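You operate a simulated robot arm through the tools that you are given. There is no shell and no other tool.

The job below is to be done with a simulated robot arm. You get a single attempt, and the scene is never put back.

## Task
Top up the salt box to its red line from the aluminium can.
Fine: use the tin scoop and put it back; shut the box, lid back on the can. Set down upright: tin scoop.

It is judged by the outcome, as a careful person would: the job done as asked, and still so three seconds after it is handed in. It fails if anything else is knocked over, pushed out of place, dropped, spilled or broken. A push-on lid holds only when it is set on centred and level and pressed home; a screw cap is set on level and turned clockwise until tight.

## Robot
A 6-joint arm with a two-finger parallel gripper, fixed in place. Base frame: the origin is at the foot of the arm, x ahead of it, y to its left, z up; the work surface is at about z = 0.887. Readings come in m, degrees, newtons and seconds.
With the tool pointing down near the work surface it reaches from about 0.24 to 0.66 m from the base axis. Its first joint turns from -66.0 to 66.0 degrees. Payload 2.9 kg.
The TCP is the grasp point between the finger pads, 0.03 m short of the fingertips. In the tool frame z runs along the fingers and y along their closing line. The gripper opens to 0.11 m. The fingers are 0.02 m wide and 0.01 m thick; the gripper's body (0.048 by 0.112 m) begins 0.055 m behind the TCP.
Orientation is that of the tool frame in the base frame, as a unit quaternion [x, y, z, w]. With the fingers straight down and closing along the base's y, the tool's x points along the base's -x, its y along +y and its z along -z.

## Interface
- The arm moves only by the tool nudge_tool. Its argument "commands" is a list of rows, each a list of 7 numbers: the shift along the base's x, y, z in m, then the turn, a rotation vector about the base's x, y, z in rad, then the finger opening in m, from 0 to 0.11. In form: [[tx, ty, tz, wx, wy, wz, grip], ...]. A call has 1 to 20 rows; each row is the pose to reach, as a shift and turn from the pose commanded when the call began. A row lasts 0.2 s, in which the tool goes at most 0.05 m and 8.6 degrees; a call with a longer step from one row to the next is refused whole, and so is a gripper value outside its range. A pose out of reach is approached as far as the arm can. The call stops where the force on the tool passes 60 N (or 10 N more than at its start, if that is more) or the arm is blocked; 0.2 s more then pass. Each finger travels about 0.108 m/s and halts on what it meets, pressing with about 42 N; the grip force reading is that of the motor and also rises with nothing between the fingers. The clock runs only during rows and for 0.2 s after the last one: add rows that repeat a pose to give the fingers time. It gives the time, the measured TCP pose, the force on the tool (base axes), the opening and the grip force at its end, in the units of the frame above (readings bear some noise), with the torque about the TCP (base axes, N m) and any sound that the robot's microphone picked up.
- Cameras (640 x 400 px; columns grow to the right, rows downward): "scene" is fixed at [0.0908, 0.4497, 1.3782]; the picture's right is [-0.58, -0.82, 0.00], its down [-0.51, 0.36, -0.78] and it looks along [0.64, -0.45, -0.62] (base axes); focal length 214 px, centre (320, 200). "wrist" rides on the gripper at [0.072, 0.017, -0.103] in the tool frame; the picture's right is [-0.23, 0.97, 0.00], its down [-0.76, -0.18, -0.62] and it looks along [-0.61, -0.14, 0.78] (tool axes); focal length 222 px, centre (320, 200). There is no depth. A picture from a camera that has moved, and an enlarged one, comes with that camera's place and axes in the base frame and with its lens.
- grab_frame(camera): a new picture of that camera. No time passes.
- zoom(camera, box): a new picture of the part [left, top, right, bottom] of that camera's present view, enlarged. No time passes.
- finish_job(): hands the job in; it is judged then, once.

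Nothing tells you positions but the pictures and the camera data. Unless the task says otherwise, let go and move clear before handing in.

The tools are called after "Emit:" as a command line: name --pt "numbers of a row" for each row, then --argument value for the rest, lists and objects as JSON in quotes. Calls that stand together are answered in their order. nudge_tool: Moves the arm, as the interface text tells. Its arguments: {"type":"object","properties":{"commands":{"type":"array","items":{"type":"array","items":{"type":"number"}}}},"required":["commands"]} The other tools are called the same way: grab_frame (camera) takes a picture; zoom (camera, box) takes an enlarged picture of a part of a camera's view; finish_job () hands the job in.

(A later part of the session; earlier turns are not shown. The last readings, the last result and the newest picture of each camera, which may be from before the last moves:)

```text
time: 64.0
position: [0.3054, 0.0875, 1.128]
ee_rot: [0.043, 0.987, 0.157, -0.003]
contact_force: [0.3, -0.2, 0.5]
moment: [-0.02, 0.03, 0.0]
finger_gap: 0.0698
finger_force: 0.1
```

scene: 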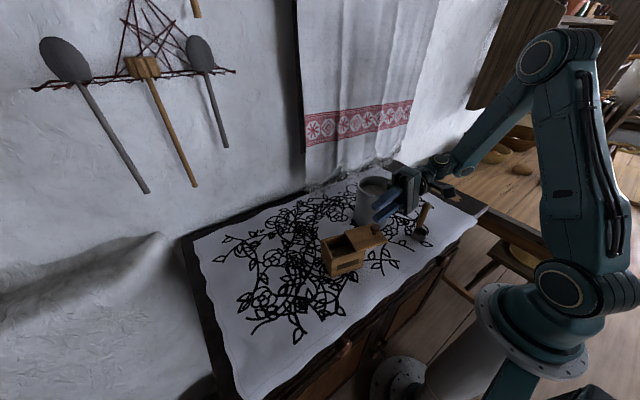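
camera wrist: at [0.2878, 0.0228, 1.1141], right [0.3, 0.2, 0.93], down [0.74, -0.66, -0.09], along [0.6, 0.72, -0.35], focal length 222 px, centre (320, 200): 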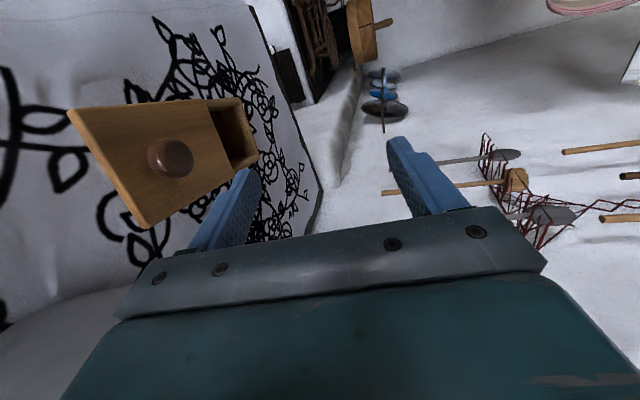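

Emit:
nudge_tool --pt "0 0 0 -0.105 0 0 0.07" --pt "0 0 0 -0.21 0 0 0.07" --pt "0 0 0 -0.315 0 0 0.07"

Emit:
nudge_tool --pt "0 0 0 0 0 0.136 0.07" --pt "0 0 0 0 0 0.272 0.07" --pt "0 0 0 0 0 0.408 0.07" --pt "0 0 0 0 0 0.544 0.07" --pt "0 0 0 0 0 0.68 0.07" --pt "0 0 0 0 0 0.816 0.07" --pt "0 0 0 0 0 0.952 0.07" --pt "0 0 0 0 0 1.088 0.07" --pt "0 0 0 0 0 1.224 0.07" --pt "0 0 0 0 0 1.36 0.07" --pt "0 0 0 0 0 1.494 0.07"

```text
time: 64.8
position: [0.3047, 0.0881, 1.1273]
ee_rot: [0.041, 0.999, 0.0, 0.004]
contact_force: [0.4, 0.7, -0.3]
moment: [0.01, 0.01, -0.01]
finger_gap: 0.0701
finger_force: 0.0
```

```text
time: 67.2
position: [0.3042, 0.0887, 1.1274]
ee_rot: [-0.649, 0.761, 0.003, 0.002]
contact_force: [1.2, 0.0, 0.1]
moment: [-0.02, 0.0, 0.0]
finger_gap: 0.0702
finger_force: 0.0
```

Model of the arm is now good enough: at this yaw I can lean the hand moderately. I'll move above the scoop and inspect it closely before gripping.

Emit:
nudge_tool --pt "-0.004 -0.025 0 0 0 0 0.07" --pt "-0.01 -0.055 -0.005 0 0 0 0.07" --pt "-0.016 -0.08 -0.01 0 0 0 0.07" --pt "-0.02 -0.1 -0.015 0 0 0 0.07" --pt "-0.0235 -0.1155 -0.02 0 0 0 0.07"

Emit:
grab_frame --camera "wrist"

Emit:
zoom --camera "scene" --box '[395, 190, 445, 250]'

```text
time: 68.4
position: [0.2822, -0.0275, 1.1074]
ee_rot: [-0.648, 0.762, 0.003, 0.002]
contact_force: [0.4, -0.5, -0.2]
moment: [0.0, -0.03, -0.02]
finger_gap: 0.0701
finger_force: 0.1
```

```text
taken
camera wrist: at [0.2548, -0.0964, 1.2105], right [-0.93, 0.38, 0.0], down [0.3, 0.72, 0.63], along [0.24, 0.58, -0.78], focal length 222 px, centre (320, 200)
```

wrist: 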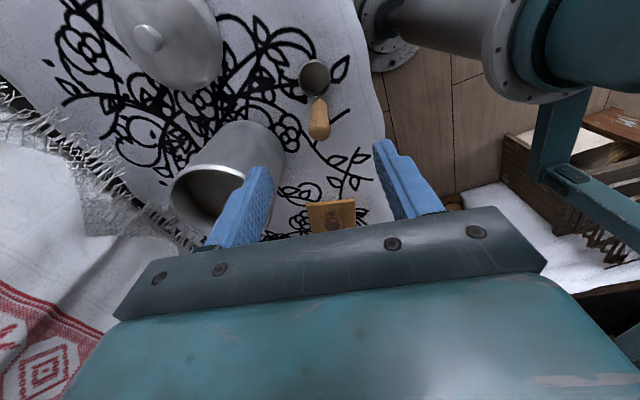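

```text
6.67 times, centred on (420, 220) of scene
camera zoom: at [0.0907, 0.4497, 1.3782], right [-0.58, -0.82, 0.0], down [-0.51, 0.36, -0.78], along [0.64, -0.45, -0.62], focal length 1430 px, centre (-347, 67)
```

zoom: 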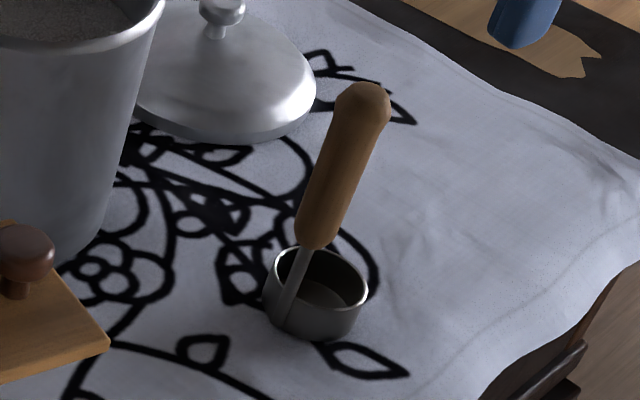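

Emit:
zoom --camera "wrist" --box '[280, 45, 360, 155]'

Emit:
zoom --camera "wrist" --box '[180, 40, 460, 240]'

```text
3.64 times, centred on (320, 100) of wrist
camera zoom: at [0.2548, -0.0964, 1.2105], right [-0.93, 0.38, 0.0], down [0.3, 0.72, 0.63], along [0.24, 0.58, -0.78], focal length 808 px, centre (320, 564)
```

zoom: 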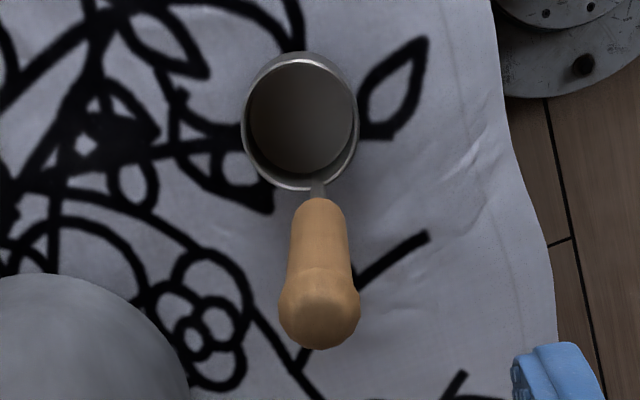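

```text
2.00 times, centred on (320, 140) of wrist
camera zoom: at [0.2548, -0.0964, 1.2105], right [-0.93, 0.38, 0.0], down [0.3, 0.72, 0.63], along [0.24, 0.58, -0.78], focal length 444 px, centre (320, 320)
```

zoom: 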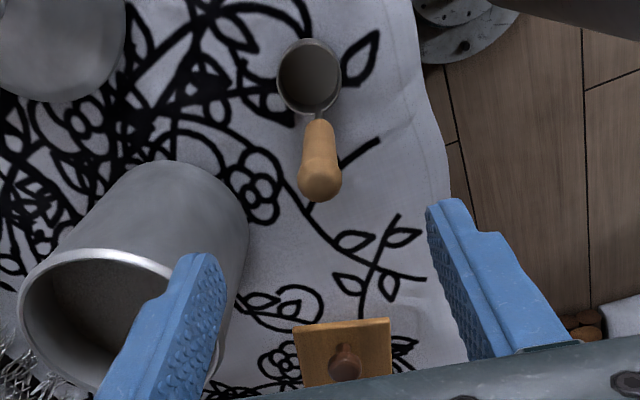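

The scoop's handle is vertical at about (0.2835, −0.0275), on the +y wall of a 38 mm cup centred at about (0.281, −0.049). I'll lean the hand 28° toward −y above it, then check.

Emit:
nudge_tool --pt "0.001 0 0 -0.1208 0.0193 0 0.07" --pt "0.001 0 0 -0.2415 0.0387 0 0.07" --pt "0.001 0 0 -0.3623 0.058 0 0.07" --pt "0.001 0 0 -0.483 0.0773 0 0.07"

Emit:
grab_frame --camera "wrist"

```text
time: 69.4
position: [0.2832, -0.027, 1.1063]
ee_rot: [-0.629, 0.739, -0.155, -0.183]
contact_force: [0.3, 0.3, -0.3]
moment: [0.02, 0.05, -0.01]
finger_gap: 0.0702
finger_force: 0.1
```

```text
taken
camera wrist: at [0.2649, -0.0393, 1.2329], right [-0.93, 0.35, -0.11], down [0.33, 0.92, 0.2], along [0.17, 0.15, -0.97], focal length 222 px, centre (320, 200)
```

wrist: 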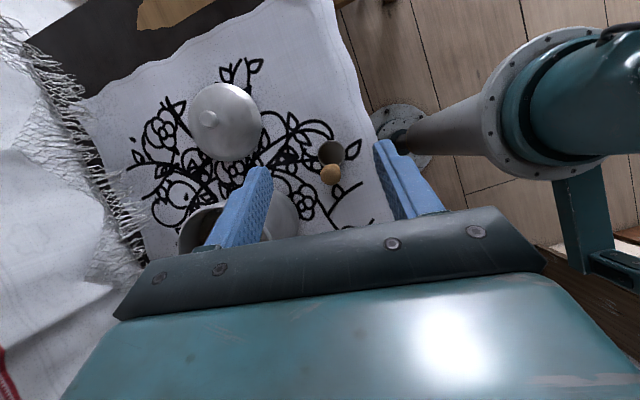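

Handle is well centred between the fingers. Descending vertically around it.

Emit:
nudge_tool --pt "0 0 -0.03 0 0 0 0.07" --pt "0 0 -0.06 0 0 0 0.06" --pt "0 0 -0.085 0 0 0 0.05" --pt "0 0 -0.105 0 0 0 0.05" --pt "0 0 -0.116 0 0 0 0.05" --pt "0 0 -0.116 0 0 0 0.05"

Emit:
zoom --camera "wrist" --box '[200, 60, 440, 240]'

Emit:
zoom --camera "scene" --box '[370, 150, 470, 260]'

```text
time: 70.8
position: [0.2836, -0.0276, 0.9893]
ee_rot: [-0.628, 0.74, -0.154, -0.182]
contact_force: [-0.4, 0.8, 0.9]
moment: [0.02, 0.03, -0.01]
finger_gap: 0.05
finger_force: 0.1
```

```text
2.22 times, centred on (320, 150) of wrist
camera zoom: at [0.2658, -0.0387, 1.1151], right [-0.93, 0.36, -0.11], down [0.33, 0.92, 0.2], along [0.17, 0.15, -0.97], focal length 494 px, centre (320, 311)
```

zoom: 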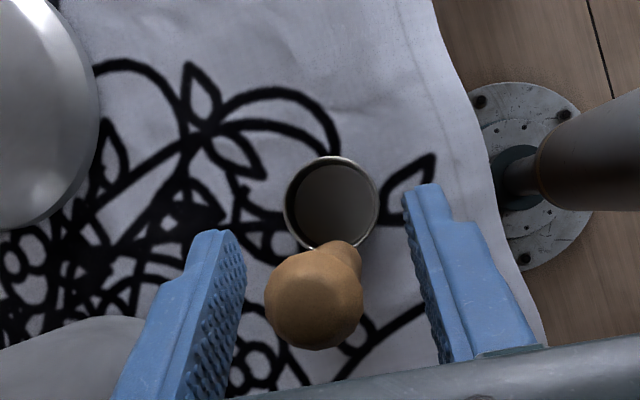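

```text
3.64 times, centred on (420, 205) of scene
camera zoom: at [0.0908, 0.4497, 1.3782], right [-0.58, -0.82, 0.0], down [-0.51, 0.36, -0.78], along [0.64, -0.45, -0.62], focal length 780 px, centre (-44, 182)
```

zoom: 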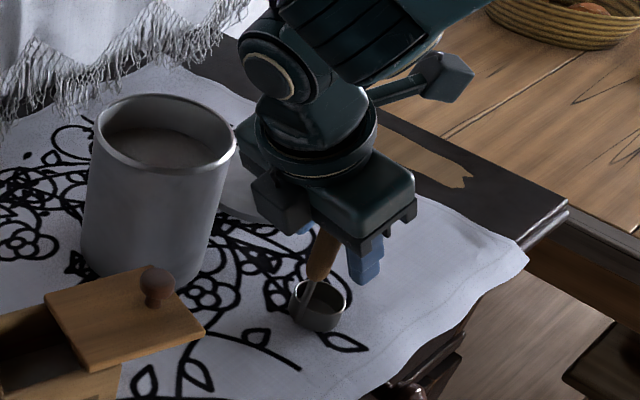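

Centred. Closing on the handle.

Emit:
nudge_tool --pt "0 0 0 0 0 0 0.035" --pt "0 0 0 0 0 0 0.025" --pt "0 0 0 0 0 0 0.01" --pt "0 0 0 0 0 0 0.0" --pt "0 0 0 0 0 0 0.0"

Emit:
zoom --camera "wrist" --box '[200, 60, 440, 240]'

Emit:
zoom --camera "scene" --box '[395, 190, 445, 250]'

```text
time: 72.0
position: [0.2831, -0.0277, 0.9908]
ee_rot: [-0.63, 0.739, -0.154, -0.181]
contact_force: [0.5, 0.4, 0.0]
moment: [-0.01, 0.02, -0.01]
finger_gap: 0.0167
finger_force: 42.1
```

```text
2.22 times, centred on (320, 150) of wrist
camera zoom: at [0.2659, -0.0387, 1.1154], right [-0.93, 0.36, -0.11], down [0.33, 0.92, 0.2], along [0.17, 0.15, -0.97], focal length 494 px, centre (320, 311)
```

zoom: 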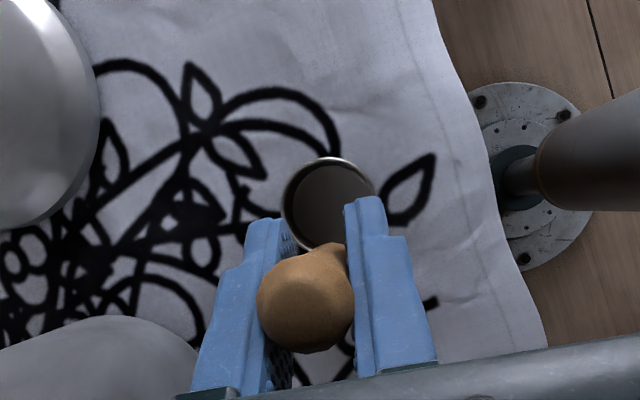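

```text
6.67 times, centred on (420, 220) of scene
camera zoom: at [0.0908, 0.4497, 1.3782], right [-0.58, -0.82, 0.0], down [-0.51, 0.36, -0.78], along [0.64, -0.45, -0.62], focal length 1430 px, centre (-347, 67)
```

zoom: 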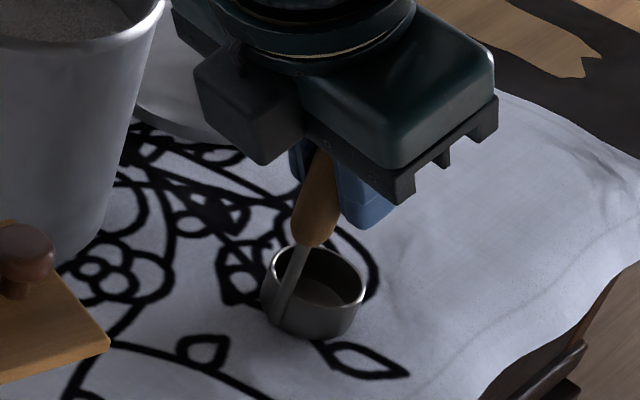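

The scoop is gripped. Lifting it straight up.

Emit:
nudge_tool --pt "0 0 0.015 0 0 0 0" --pt "0 0 0.04 0 0 0 0" --pt "0 0 0.075 0 0 0 0" --pt "0 0 0.11 0 0 0 0" --pt "0 0 0.145 0 0 0 0"

Emit:
grab_frame --camera "scene"

Emit:
grab_frame --camera "wrist"

```text
time: 73.2
position: [0.2813, -0.0275, 1.1343]
ee_rot: [-0.629, 0.74, -0.153, -0.183]
contact_force: [-0.7, 1.0, -0.9]
moment: [0.04, 0.0, -0.01]
finger_gap: 0.0164
finger_force: 41.9
```

```text
taken
```

scene: 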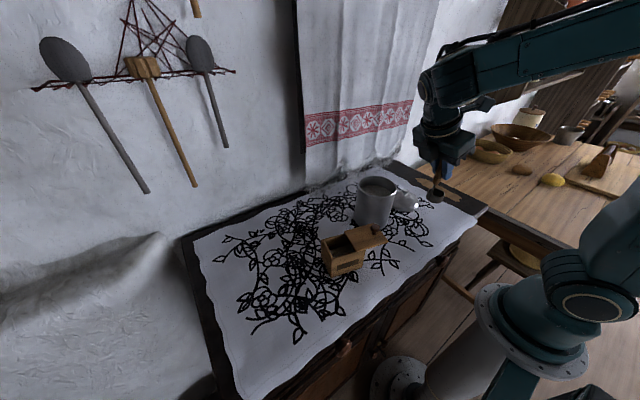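

```text
taken
camera wrist: at [0.2647, -0.0385, 1.2598], right [-0.93, 0.36, -0.1], down [0.33, 0.92, 0.2], along [0.17, 0.15, -0.97], focal length 222 px, centre (320, 200)
```

wrist: 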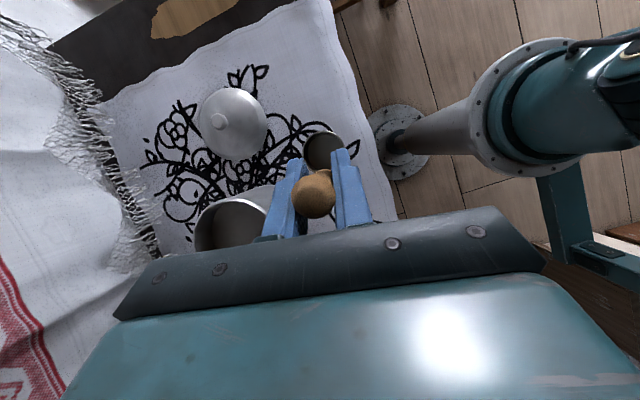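

Scoop lifted, hanging upright. Carrying it over the can with a 25° yaw that keeps the wrist comfortable.

Emit:
nudge_tool --pt "0.005 0.002 0.01 0 0 0.05 0" --pt "0.025 0.012 0.015 0 0 0.12 0" --pt "0.05 0.024 0.015 0 0 0.2 0" --pt "0.075 0.036 0.015 0 0 0.28 0" --pt "0.1 0.048 0.015 0 0 0.36 0" --pt "0.123 0.058 0.015 0 0 0.436 0" --pt "0.123 0.058 0.015 0 0 0.436 0"

Emit:
grab_frame --camera "wrist"

Emit:
zoom --camera "scene" --box '[320, 100, 440, 240]'

```text
time: 74.8
position: [0.4043, 0.0317, 1.1498]
ee_rot: [0.775, -0.586, 0.191, 0.144]
contact_force: [0.8, -0.4, -1.3]
moment: [0.03, 0.01, 0.02]
finger_gap: 0.0166
finger_force: 41.7
```

```text
taken
camera wrist: at [0.3942, 0.0128, 1.275], right [-0.99, -0.07, -0.11], down [-0.09, 0.98, 0.2], along [0.09, 0.21, -0.97], focal length 222 px, centre (320, 200)
```

wrist: 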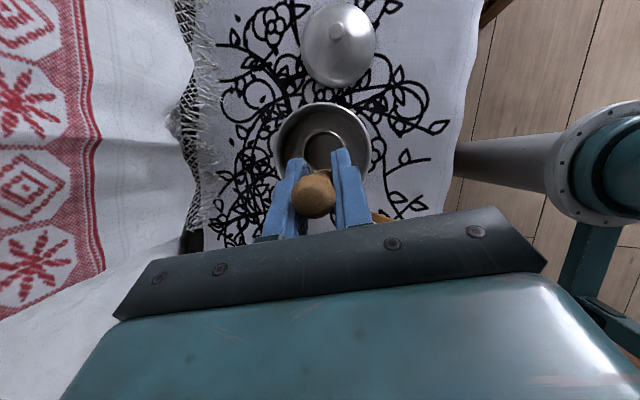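

```text
2.86 times, centred on (380, 170) of scene
camera zoom: at [0.0908, 0.4497, 1.3782], right [-0.58, -0.82, 0.0], down [-0.51, 0.36, -0.78], along [0.64, -0.45, -0.62], focal length 613 px, centre (149, 286)
```

zoom: 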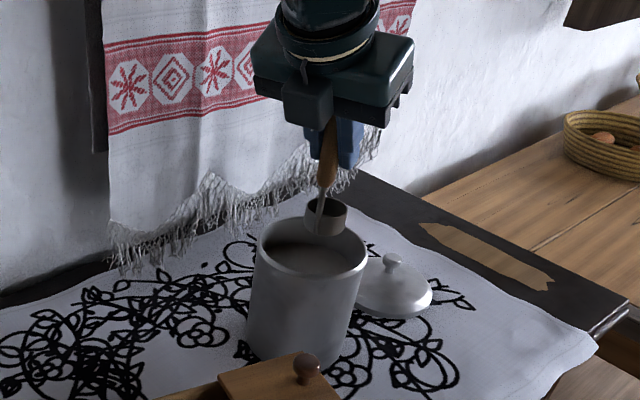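

Emit:
zoom --camera "wrist" --box '[250, 80, 400, 230]'

Emit:
zoom --camera "scene" --box '[360, 140, 420, 215]'

```text
2.67 times, centred on (325, 155) of wrist
camera zoom: at [0.3942, 0.0128, 1.275], right [-0.99, -0.07, -0.11], down [-0.09, 0.98, 0.2], along [0.09, 0.21, -0.97], focal length 592 px, centre (307, 320)
```

zoom: 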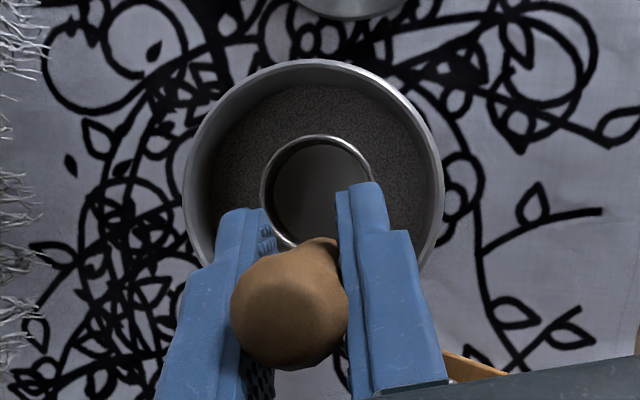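

```text
5.33 times, centred on (390, 178) of scene
camera zoom: at [0.0908, 0.4497, 1.3782], right [-0.58, -0.82, 0.0], down [-0.51, 0.36, -0.78], along [0.64, -0.45, -0.62], focal length 1144 px, centre (-53, 320)
```

zoom: 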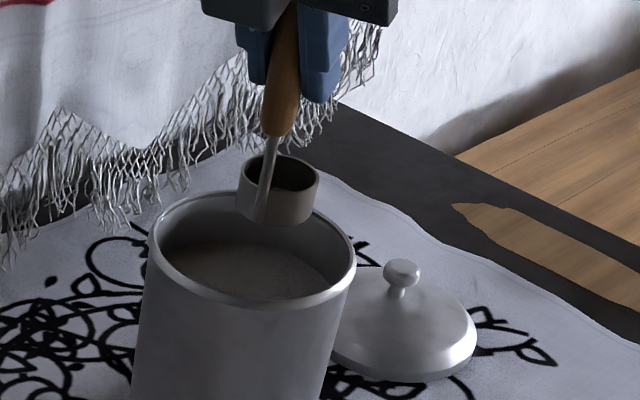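

The scoop cup hangs over the can's mouth. I'll tilt it 25° mouth-forward and lower it to just above the salt.

Emit:
nudge_tool --pt "0.004 -0.007 0 0.105 0.033 0 0" --pt "0.008 -0.015 0 0.21 0.066 0 0" --pt "0.0128 -0.0222 0 0.315 0.099 0 0" --pt "0.0128 -0.0222 -0.01 0.416 0.131 0 0" --pt "0.0128 -0.0222 -0.035 0.416 0.131 0 0" --pt "0.0128 -0.0222 -0.055 0.416 0.131 0 0"

Emit:
zoom --camera "wrist" --box '[230, 60, 410, 230]'

Emit:
zoom --camera "scene" --box '[345, 140, 425, 235]'

```text
time: 76.2
position: [0.4167, 0.0082, 1.0953]
ee_rot: [0.798, -0.603, 0.014, 0.018]
contact_force: [-0.1, -0.5, -1.4]
moment: [-0.01, 0.0, 0.03]
finger_gap: 0.0166
finger_force: 42.1
```

```text
2.35 times, centred on (320, 145) of wrist
camera zoom: at [0.4216, -0.0593, 1.2019], right [-1.0, -0.05, 0.0], down [-0.04, 0.81, 0.59], along [-0.03, 0.58, -0.81], focal length 523 px, centre (320, 329)
```

zoom: 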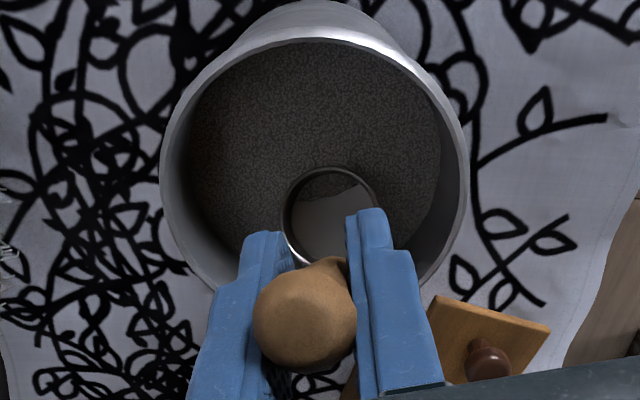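

```text
4.21 times, centred on (385, 188) of scene
camera zoom: at [0.0908, 0.4497, 1.3782], right [-0.58, -0.82, 0.0], down [-0.51, 0.36, -0.78], along [0.64, -0.45, -0.62], focal length 903 px, centre (46, 253)
```

zoom: 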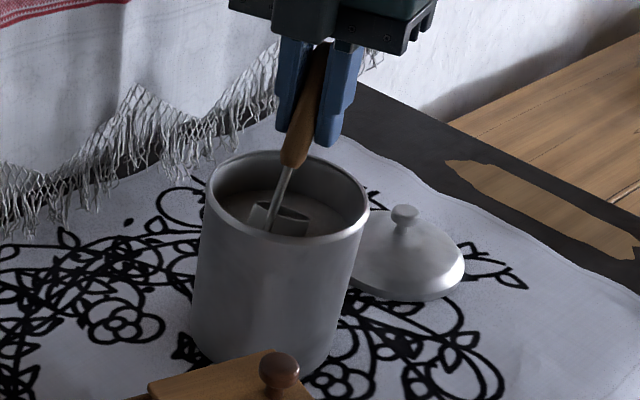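

Emit:
zoom --camera "wrist" --box '[300, 125, 350, 175]'

Emit:
zoom --camera "scene" --box '[360, 170, 410, 210]'

```text
8.00 times, centred on (325, 150) of wrist
camera zoom: at [0.4216, -0.0593, 1.2019], right [-1.0, -0.05, 0.0], down [-0.04, 0.81, 0.59], along [-0.03, 0.58, -0.81], focal length 1777 px, centre (280, 600)
```

zoom: 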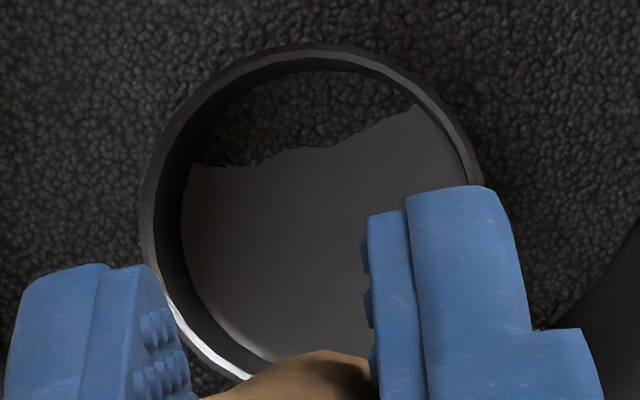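

```text
10.00 times, centred on (385, 190) of scene
camera zoom: at [0.0908, 0.4497, 1.3782], right [-0.58, -0.82, 0.0], down [-0.51, 0.36, -0.78], along [0.64, -0.45, -0.62], focal length 2145 px, centre (-330, 300)
```

zoom: 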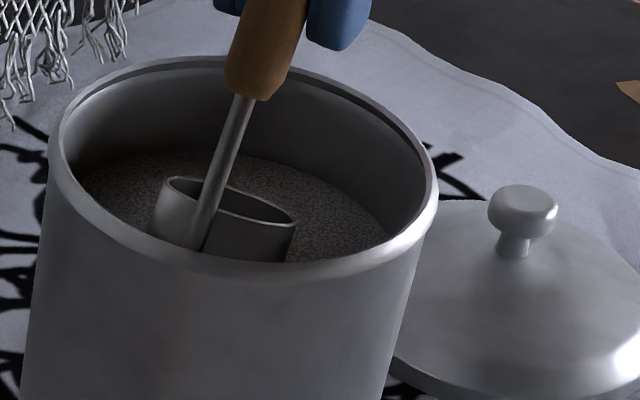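

The salt behaves as a soft volume; the tip of the cup is already touching its surface (z≈0.99). Now the scooping stroke: plunge, sweep while levelling, then lift slowly.

Emit:
nudge_tool --pt "0 0 -0.016 0 0 0 0" --pt "0 0 -0.033 0 0 0 0" --pt "-0.0014 0.0043 -0.035 -0.104 -0.033 0 0" --pt "-0.0027 0.0086 -0.037 -0.208 -0.0655 0 0" --pt "-0.004 0.013 -0.039 -0.312 -0.098 0 0" --pt "-0.0054 0.0172 -0.04 -0.416 -0.131 0 0" --pt "-0.0054 0.0172 -0.04 -0.416 -0.131 0 0" --pt "-0.0054 0.0172 -0.03 -0.416 -0.131 0 0" --pt "-0.0054 0.0172 -0.015 -0.416 -0.131 0 0" --pt "-0.0054 0.0172 0.005 -0.416 -0.131 0 0"

Emit:
zoom --camera "wrist" --box '[260, 90, 380, 190]'

Emit:
zoom --camera "scene" --box '[355, 150, 415, 210]'

```text
time: 78.4
position: [0.4129, 0.0261, 1.1009]
ee_rot: [0.774, -0.586, 0.191, 0.144]
contact_force: [0.1, -1.2, -0.4]
moment: [0.04, 0.0, 0.0]
finger_gap: 0.0167
finger_force: 41.8
```

```text
4.00 times, centred on (320, 140) of wrist
camera zoom: at [0.4027, 0.0078, 1.227], right [-0.99, -0.07, -0.11], down [-0.09, 0.98, 0.2], along [0.09, 0.21, -0.97], focal length 888 px, centre (320, 440)
```

zoom: 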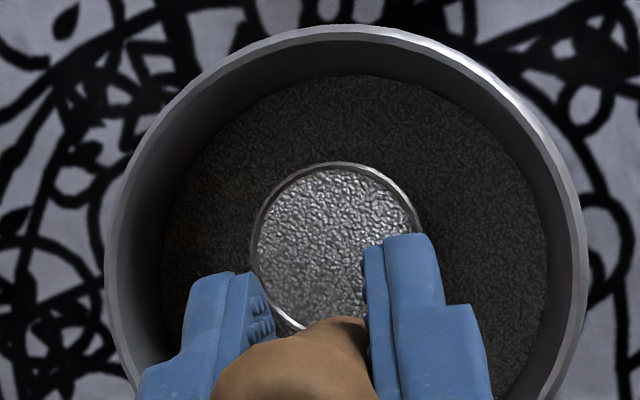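

```text
6.67 times, centred on (385, 180) of scene
camera zoom: at [0.0908, 0.4497, 1.3782], right [-0.58, -0.82, 0.0], down [-0.51, 0.36, -0.78], along [0.64, -0.45, -0.62], focal length 1430 px, centre (-113, 333)
```

zoom: 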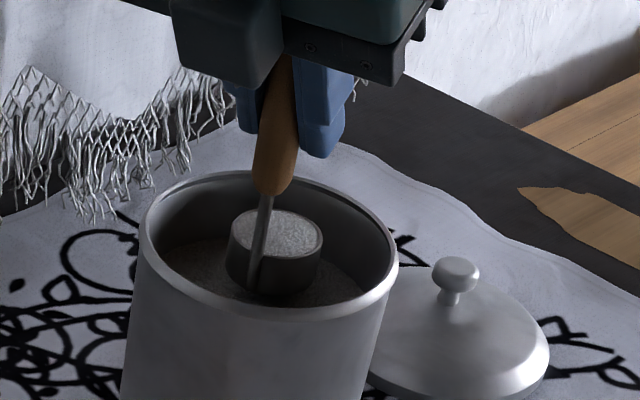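

The cup came out full and level. I'll lift it clear, yaw slightly, and carry it gently to the box.

Emit:
nudge_tool --pt "0 0 0.006 0 0 0.02 0" --pt "0 0 0.014 0 0 0.05 0" --pt "0 0 0.022 0 0 0.09 0" --pt "0 0 0.03 0 0 0.13 0" --pt "0 0 0.036 0 0 0.16 0" --pt "0 0 0.04 0 0 0.175 0" --pt "0 0 0.04 0 0 0.175 0"

Emit:
zoom --camera "scene" --box '[345, 130, 425, 235]'

```text
time: 80.0
position: [0.4131, 0.0254, 1.1405]
ee_rot: [0.823, -0.515, 0.201, 0.127]
contact_force: [0.0, 0.8, -1.9]
moment: [0.01, 0.05, 0.03]
finger_gap: 0.0165
finger_force: 42.0
```

```text
3.81 times, centred on (385, 182) of scene
camera zoom: at [0.0908, 0.4497, 1.3782], right [-0.58, -0.82, 0.0], down [-0.51, 0.36, -0.78], along [0.64, -0.45, -0.62], focal length 817 px, centre (72, 267)
```

zoom: 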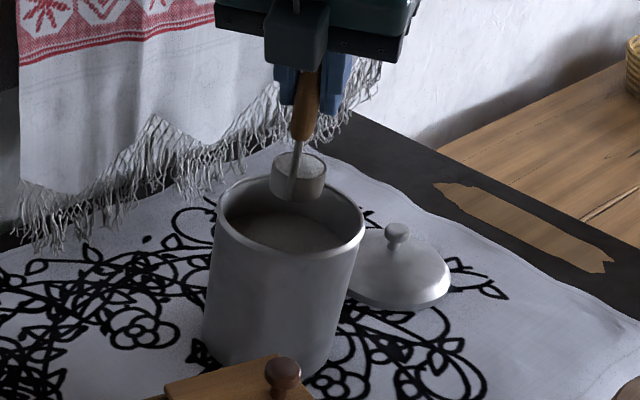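

Emit:
nudge_tool --pt "-0.0025 0.0066 0 0 0 0 0" --pt "-0.0076 0.0199 0 0 0 0 0" --pt "-0.0144 0.0377 0 0 0 0 0" --pt "-0.0221 0.0576 0 0 0 0 0" --pt "-0.0306 0.0797 -0.003 0 0 0 0" --pt "-0.0391 0.1019 -0.01 0 0 0 0" --pt "-0.0475 0.124 -0.018 0 0 0 0" --pt "-0.056 0.1462 -0.026 0 0 0 0" --pt "-0.0645 0.1683 -0.034 0 0 0 0" --pt "-0.073 0.1905 -0.04 0 0 0 0" --pt "-0.0798 0.2082 -0.044 0 0 0 0" --pt "-0.0849 0.2215 -0.045 0 0 0 0"

Emit:
grab_frame --camera "wrist"

Emit:
zoom --camera "scene" --box '[290, 160, 410, 290]'

```text
time: 82.6
position: [0.3288, 0.2462, 1.0955]
ee_rot: [0.822, -0.517, 0.202, 0.126]
contact_force: [-0.6, 0.6, -1.5]
moment: [0.0, 0.01, 0.0]
finger_gap: 0.0165
finger_force: 42.1
```

```text
taken
camera wrist: at [0.3216, 0.2262, 1.2212], right [-0.96, -0.24, -0.11], down [-0.26, 0.95, 0.2], along [0.05, 0.22, -0.97], focal length 222 px, centre (320, 200)
```

wrist: 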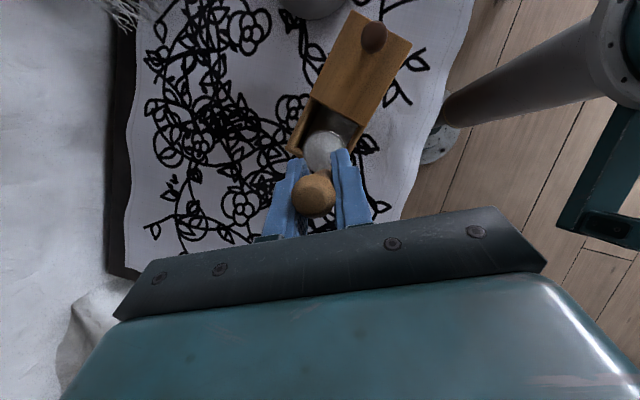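

```text
3.08 times, centred on (350, 225) of scene
camera zoom: at [0.0908, 0.4497, 1.3782], right [-0.58, -0.82, 0.0], down [-0.51, 0.36, -0.78], along [0.64, -0.45, -0.62], focal length 660 px, centre (228, 123)
```

zoom: 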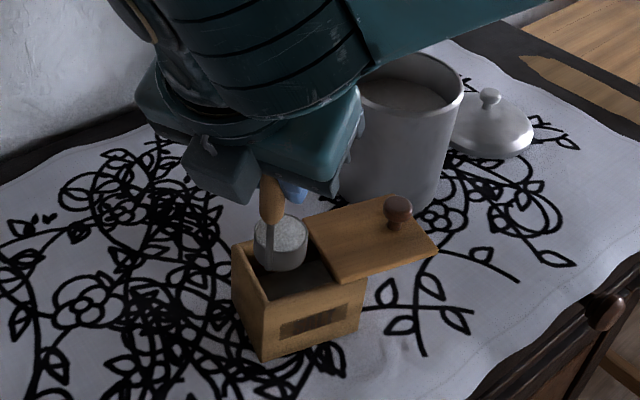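

Emit:
zoom --camera "wrist" --box '[260, 60, 400, 220]'

Emit:
zoom --camera "scene" --box '[320, 200, 380, 260]'

```text
2.50 times, centred on (330, 140) of wrist
camera zoom: at [0.3216, 0.2262, 1.2212], right [-0.96, -0.24, -0.11], down [-0.26, 0.95, 0.2], along [0.05, 0.22, -0.97], focal length 555 px, centre (295, 350)
```

zoom: 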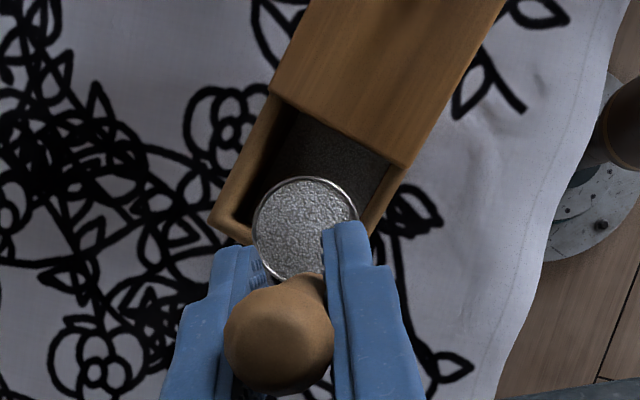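

```text
6.67 times, centred on (350, 230) of scene
camera zoom: at [0.0908, 0.4497, 1.3782], right [-0.58, -0.82, 0.0], down [-0.51, 0.36, -0.78], along [0.64, -0.45, -0.62], focal length 1430 px, centre (120, 0)
```

zoom: 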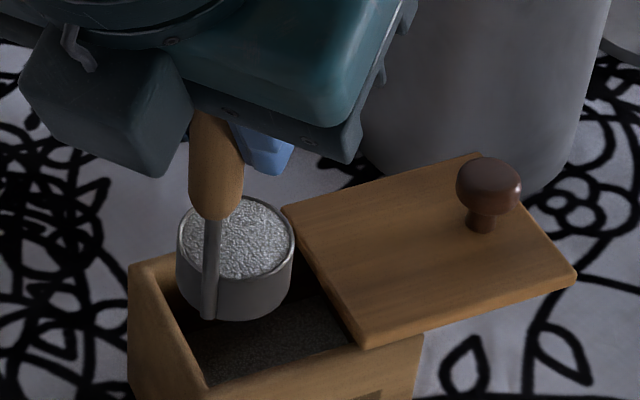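

The cup is right over the opening with its lip at the centre. Lowering slightly, then tilting the first 28° with the lip held fixed over the opening.

Emit:
nudge_tool --pt "0 0 -0.009 0 0 0 0" --pt "0 0 -0.0175 0 0 0 0" --pt "0.00446 -0.00876 -0.0129 0.1089 0.0555 0 0" --pt "0.00914 -0.01794 -0.0095 0.2177 0.1109 0 0" --pt "0.01397 -0.02742 -0.0074 0.3266 0.1664 0 0" --pt "0.01888 -0.03706 -0.0067 0.4354 0.2219 0 0"

Emit:
zoom --camera "scene" --box '[320, 200, 380, 260]'

Emit:
zoom --camera "wrist" --box '[260, 60, 400, 220]'

```text
time: 84.0
position: [0.3475, 0.2089, 1.0883]
ee_rot: [0.847, -0.532, -0.006, 0.003]
contact_force: [-0.2, -0.1, -1.9]
moment: [0.01, -0.05, 0.03]
finger_gap: 0.0165
finger_force: 42.2
```

```text
6.67 times, centred on (350, 230) of scene
camera zoom: at [0.0907, 0.4497, 1.3782], right [-0.58, -0.82, 0.0], down [-0.51, 0.36, -0.78], along [0.64, -0.45, -0.62], focal length 1430 px, centre (120, 0)
```

zoom: 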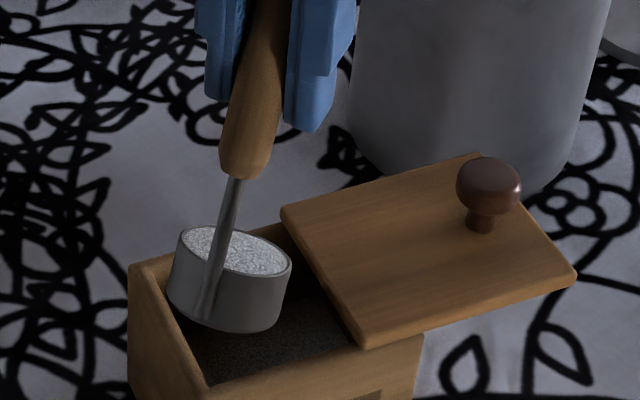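

```text
2.50 times, centred on (330, 140) of wrist
camera zoom: at [0.3663, 0.1382, 1.1918], right [-0.98, -0.22, 0.01], down [-0.16, 0.76, 0.63], along [-0.15, 0.61, -0.78], focal length 555 px, centre (295, 350)
```

zoom: 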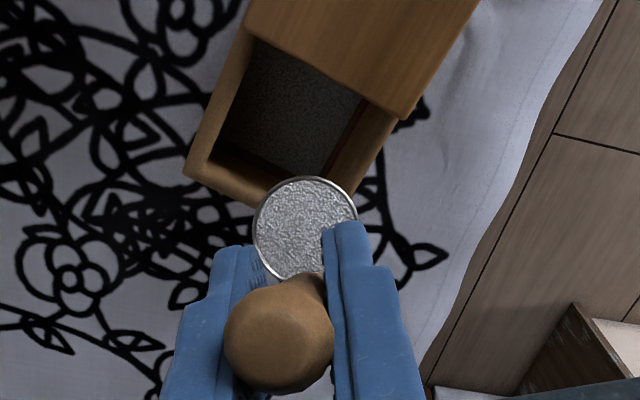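

No spill at 28° — the salt rests at its angle of repose. Tool is vertical now; yawing it 47° about the lip so the hand will clear the can during the pour.

Emit:
nudge_tool --pt "0 0 0 0 0 -0.11 0" --pt "0 0 0 0 0 -0.23 0" --pt "0 0 0 0 0 -0.35 0" --pt "0 0 0 0 0 -0.47 0" --pt "0 0 0 0 0 -0.59 0" --pt "0 0 0 0 0 -0.71 0" --pt "0 0 0 0 0 -0.82 0"

Emit:
zoom --camera "scene" --box '[310, 180, 390, 270]'

Emit:
zoom --camera "wrist" --box '[260, 60, 400, 220]'

```text
time: 85.6
position: [0.3464, 0.2109, 1.0893]
ee_rot: [-0.565, 0.825, 0.006, 0.001]
contact_force: [0.0, 0.1, -0.9]
moment: [0.0, -0.01, 0.05]
finger_gap: 0.0167
finger_force: 41.6
```

```text
4.44 times, centred on (350, 225) of scene
camera zoom: at [0.0908, 0.4497, 1.3782], right [-0.58, -0.82, 0.0], down [-0.51, 0.36, -0.78], along [0.64, -0.45, -0.62], focal length 953 px, centre (187, 89)
```

zoom: 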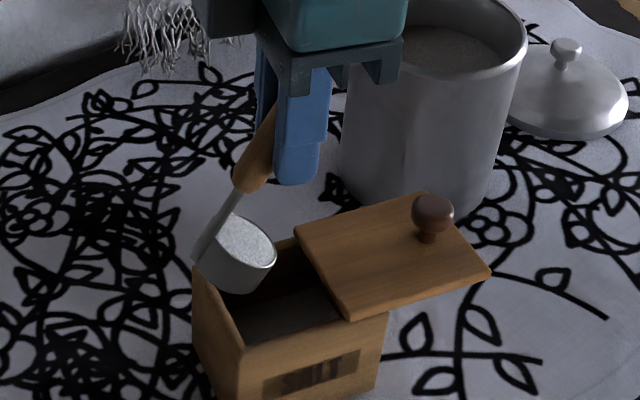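

```text
2.50 times, centred on (330, 140) of wrist
camera zoom: at [0.3066, 0.1496, 1.1925], right [-0.83, 0.56, 0.01], down [0.45, 0.64, 0.63], along [0.35, 0.52, -0.78], focal length 555 px, centre (295, 350)
```

zoom: 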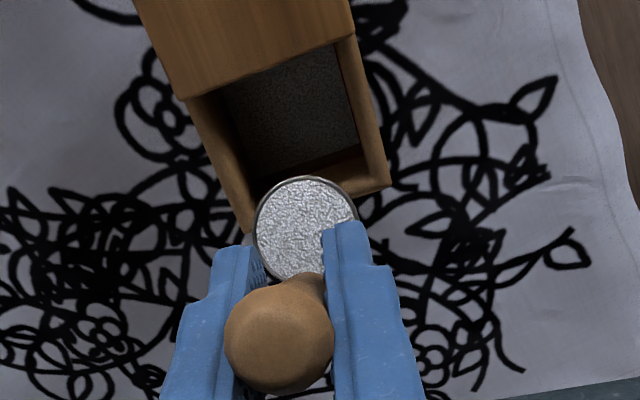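

Still holding. Now tilting further in stages about the lip; first to 60°.

Emit:
nudge_tool --pt "-0.0043 -0.0116 -0.0007 0.1308 -0.0489 0 0" --pt "-0.0086 -0.023 -0.0032 0.2617 -0.0977 0 0" --pt "-0.0127 -0.0339 -0.0073 0.3925 -0.1466 0 0" --pt "-0.0165 -0.0442 -0.013 0.5233 -0.1955 0 0" --pt "-0.0165 -0.0442 -0.013 0.5233 -0.1955 0 0"

Emit:
zoom --camera "scene" --box '[310, 180, 390, 270]'

Emit:
zoom --camera "wrist" --box '[240, 60, 400, 240]'

```text
time: 86.8
position: [0.3286, 0.165, 1.077]
ee_rot: [-0.544, 0.791, 0.164, 0.227]
contact_force: [-0.5, 0.3, -0.2]
moment: [-0.04, 0.03, 0.02]
finger_gap: 0.0165
finger_force: 42.0
```

```text
4.44 times, centred on (350, 225) of scene
camera zoom: at [0.0908, 0.4497, 1.3782], right [-0.58, -0.82, 0.0], down [-0.51, 0.36, -0.78], along [0.64, -0.45, -0.62], focal length 953 px, centre (187, 89)
```

zoom: 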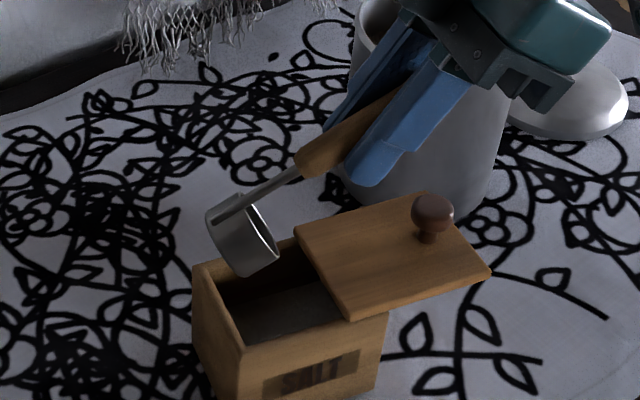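

```text
2.22 times, centred on (320, 150) of wrist
camera zoom: at [0.274, 0.0639, 1.126], right [-0.84, 0.52, 0.14], down [0.29, 0.22, 0.93], along [0.46, 0.82, -0.34], focal length 494 px, centre (320, 311)
```

zoom: 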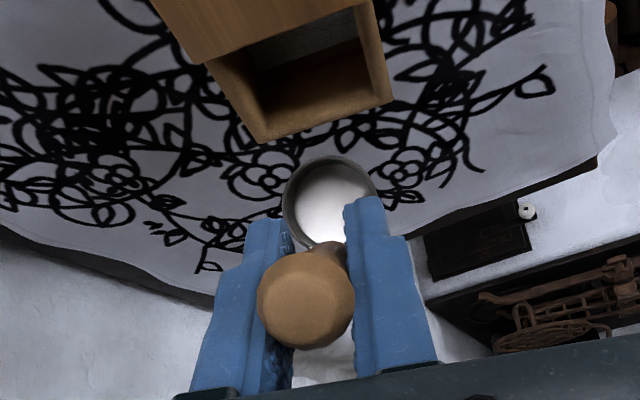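

The cup appears to have emptied already at 60°. I'll check the box and surroundings.

Emit:
zoom --camera "scene" --box '[322, 225, 372, 265]'

Emit:
zoom --camera "wrist" --box '[260, 60, 360, 180]'

```text
10.00 times, centred on (347, 245) of scene
camera zoom: at [0.0908, 0.4497, 1.3782], right [-0.58, -0.82, 0.0], down [-0.51, 0.36, -0.78], along [0.64, -0.45, -0.62], focal length 2145 px, centre (50, -250)
```

zoom: 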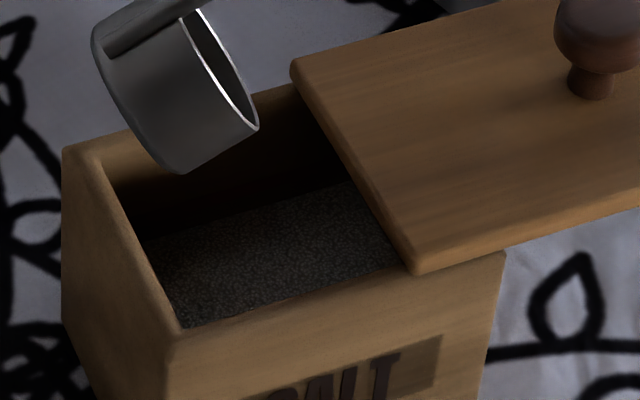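

```text
3.33 times, centred on (310, 120) of wrist
camera zoom: at [0.274, 0.0639, 1.126], right [-0.84, 0.52, 0.14], down [0.29, 0.22, 0.93], along [0.46, 0.82, -0.34], focal length 740 px, centre (353, 467)
```

zoom: 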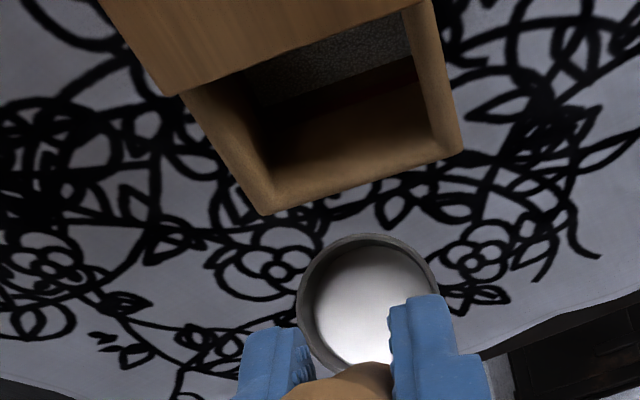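

Cup empty, and no salt visible outside the box. Tilting back and then measuring the level from the wrist camera.

Emit:
nudge_tool --pt "0.0038 0.0103 0.0057 -0.1308 0.0489 0 0" --pt "0.0079 0.0212 0.0098 -0.2617 0.0977 0 0" --pt "0.0122 0.0326 0.0123 -0.3925 0.1466 0 0" --pt "0.0165 0.0442 0.013 -0.5233 0.1955 0 0" --pt "0.0165 0.0442 0.013 -0.5233 0.1955 0 0"

Emit:
zoom --camera "wrist" --box '[290, 80, 360, 150]'

Emit:
zoom --camera "wrist" --box '[260, 60, 400, 220]'

```text
time: 88.0
position: [0.3471, 0.2108, 1.0904]
ee_rot: [-0.566, 0.825, 0.006, -0.001]
contact_force: [-0.4, 1.1, -1.6]
moment: [-0.02, 0.01, -0.01]
finger_gap: 0.0168
finger_force: 42.0
```

```text
5.71 times, centred on (325, 115) of wrist
camera zoom: at [0.307, 0.1505, 1.1934], right [-0.83, 0.56, 0.01], down [0.44, 0.64, 0.63], along [0.34, 0.52, -0.78], focal length 1269 px, centre (291, 686)
```

zoom: 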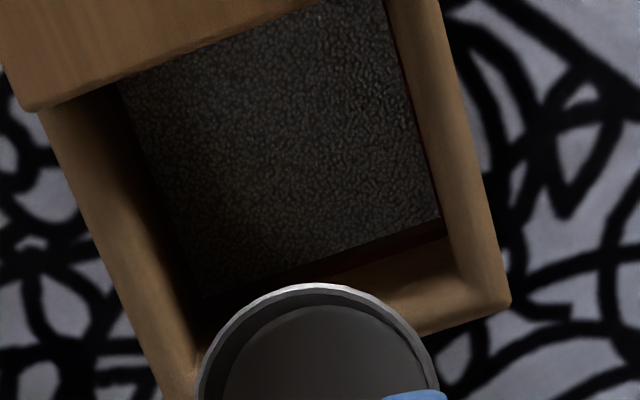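

```text
2.50 times, centred on (330, 140) of wrist
camera zoom: at [0.307, 0.1505, 1.1934], right [-0.83, 0.56, 0.01], down [0.44, 0.64, 0.63], along [0.34, 0.52, -0.78], focal length 555 px, centre (295, 350)
```

zoom: 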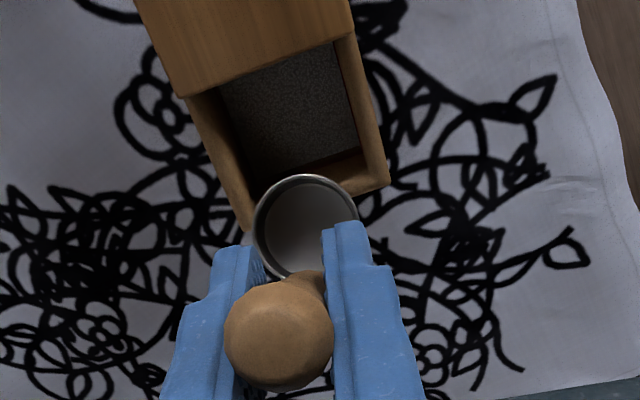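

Emit:
zoom --camera "wrist" --box '[325, 85, 350, 135]'

Emit:
zoom --camera "wrist" --box '[325, 110, 345, 130]'

```text
8.00 times, centred on (338, 110) of wrist
camera zoom: at [0.307, 0.1505, 1.1934], right [-0.83, 0.56, 0.01], down [0.44, 0.64, 0.63], along [0.34, 0.52, -0.78], focal length 1777 px, centre (180, 920)
```

zoom: 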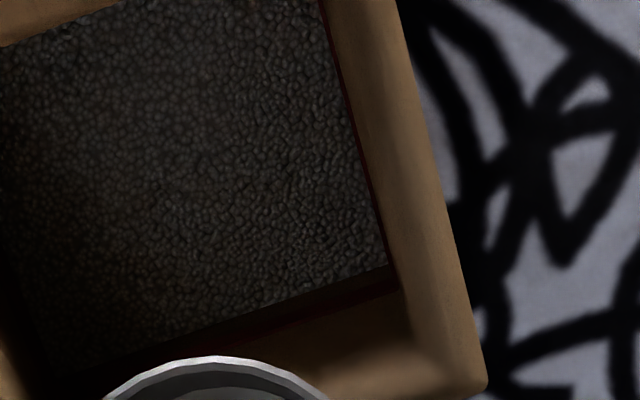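

```text
16.00 times, centred on (335, 120) of wrist
camera zoom: at [0.307, 0.1505, 1.1934], right [-0.83, 0.56, 0.01], down [0.44, 0.64, 0.63], along [0.34, 0.52, -0.78], focal length 3554 px, centre (80, 1480)
```

zoom: 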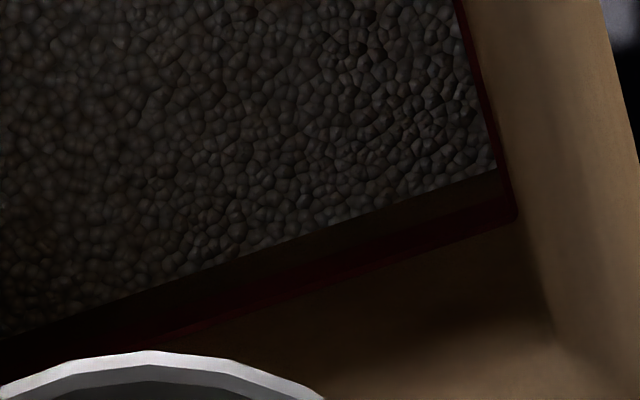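

Salt is now about 9.5 mm below the red line (it was about 14.5 mm), so each scoop adds about 5 mm and two more should do. Going back to the can with the tool vertical.

Emit:
nudge_tool --pt "0 0 0.03 0 0 0.05 0" --pt "0 0 0.06 0 0 0.12 0" --pt "0.01 -0.029 0.062 0 0 0.22 0" --pt "0.021 -0.058 0.062 0 0 0.32 0" --pt "0.032 -0.088 0.062 0 0 0.42 0" --pt "0.042 -0.117 0.062 0 0 0.52 0" --pt "0.053 -0.146 0.062 0 0 0.62 0" --pt "0.063 -0.175 0.062 0 0 0.72 0" --pt "0.074 -0.204 0.062 0 0 0.82 0" --pt "0.074 -0.204 0.062 0 0 0.82 0"

Emit:
zoom --camera "wrist" --box '[230, 60, 410, 230]'

```text
time: 90.2
position: [0.4204, 0.0067, 1.1514]
ee_rot: [0.848, -0.53, -0.006, 0.003]
contact_force: [0.1, 0.4, -0.9]
moment: [-0.01, -0.01, -0.02]
finger_gap: 0.0167
finger_force: 41.7
```

```text
2.35 times, centred on (320, 145) of wrist
camera zoom: at [0.4395, -0.0649, 1.2541], right [-0.97, -0.22, 0.01], down [-0.17, 0.76, 0.63], along [-0.15, 0.61, -0.78], focal length 523 px, centre (320, 329)
```

zoom: 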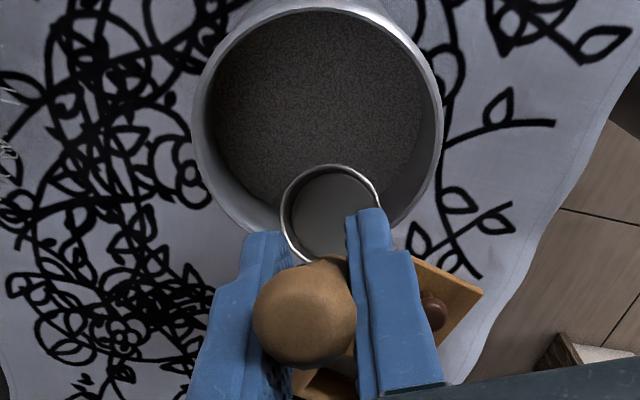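

Aligned over the can. Second scooping stroke: plunge, level while sweeping, lift.

Emit:
nudge_tool --pt "0.002 0.0005 -0.03 0 0 0 0" --pt "0.004 0.001 -0.06 0 0 0 0" --pt "0.004 0.001 -0.082 0 0 0 0" --pt "0.004 0.001 -0.0895 0 0 0 0" --pt "0.0001 0.0053 -0.092 -0.1089 -0.0555 0 0" --pt "-0.0038 0.0096 -0.095 -0.2177 -0.1109 0 0" --pt "-0.0077 0.0138 -0.0975 -0.3266 -0.1664 0 0" --pt "-0.0116 0.0181 -0.099 -0.4354 -0.2219 0 0" --pt "-0.0116 0.0181 -0.099 -0.4354 -0.2219 0 0" --pt "-0.0116 0.0181 -0.09 -0.4354 -0.2219 0 0" --pt "-0.0116 0.0181 -0.075 -0.4354 -0.2219 0 0" --pt "-0.0116 0.0181 -0.055 -0.4354 -0.2219 0 0" --pt "-0.0116 0.0181 -0.035 -0.4354 -0.2219 0 0" --pt "-0.0116 0.0181 -0.0108 -0.4354 -0.2219 0 0" --pt "-0.0116 0.0181 -0.0108 -0.4354 -0.2219 0 0"

Emit:
zoom --camera "wrist" --box '[230, 60, 410, 230]'

Emit:
zoom --camera "scene" --box '[345, 130, 425, 235]'

```text
time: 93.4
position: [0.4057, 0.023, 1.1403]
ee_rot: [0.823, -0.516, 0.202, 0.126]
contact_force: [-0.1, 0.8, -0.5]
moment: [-0.01, 0.0, 0.02]
finger_gap: 0.0168
finger_force: 42.0
```

```text
2.35 times, centred on (320, 145) of wrist
camera zoom: at [0.3997, 0.0039, 1.2655], right [-0.96, -0.24, -0.11], down [-0.26, 0.95, 0.2], along [0.05, 0.22, -0.97], focal length 523 px, centre (320, 329)
```

zoom: 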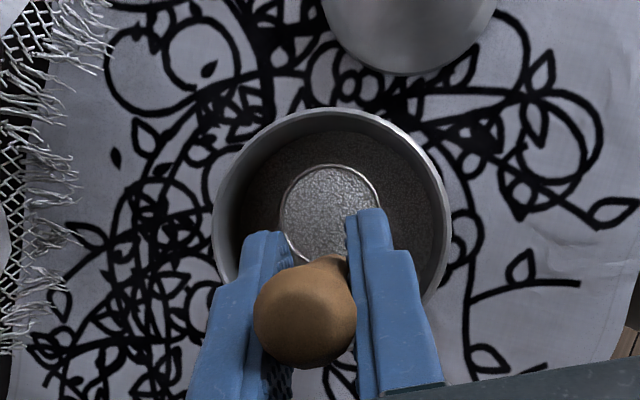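

```text
3.81 times, centred on (385, 182) of scene
camera zoom: at [0.0908, 0.4497, 1.3782], right [-0.58, -0.82, 0.0], down [-0.51, 0.36, -0.78], along [0.64, -0.45, -0.62], focal length 817 px, centre (72, 267)
```

zoom: 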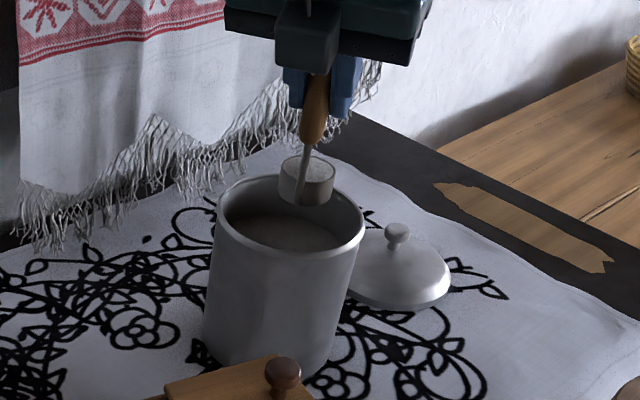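

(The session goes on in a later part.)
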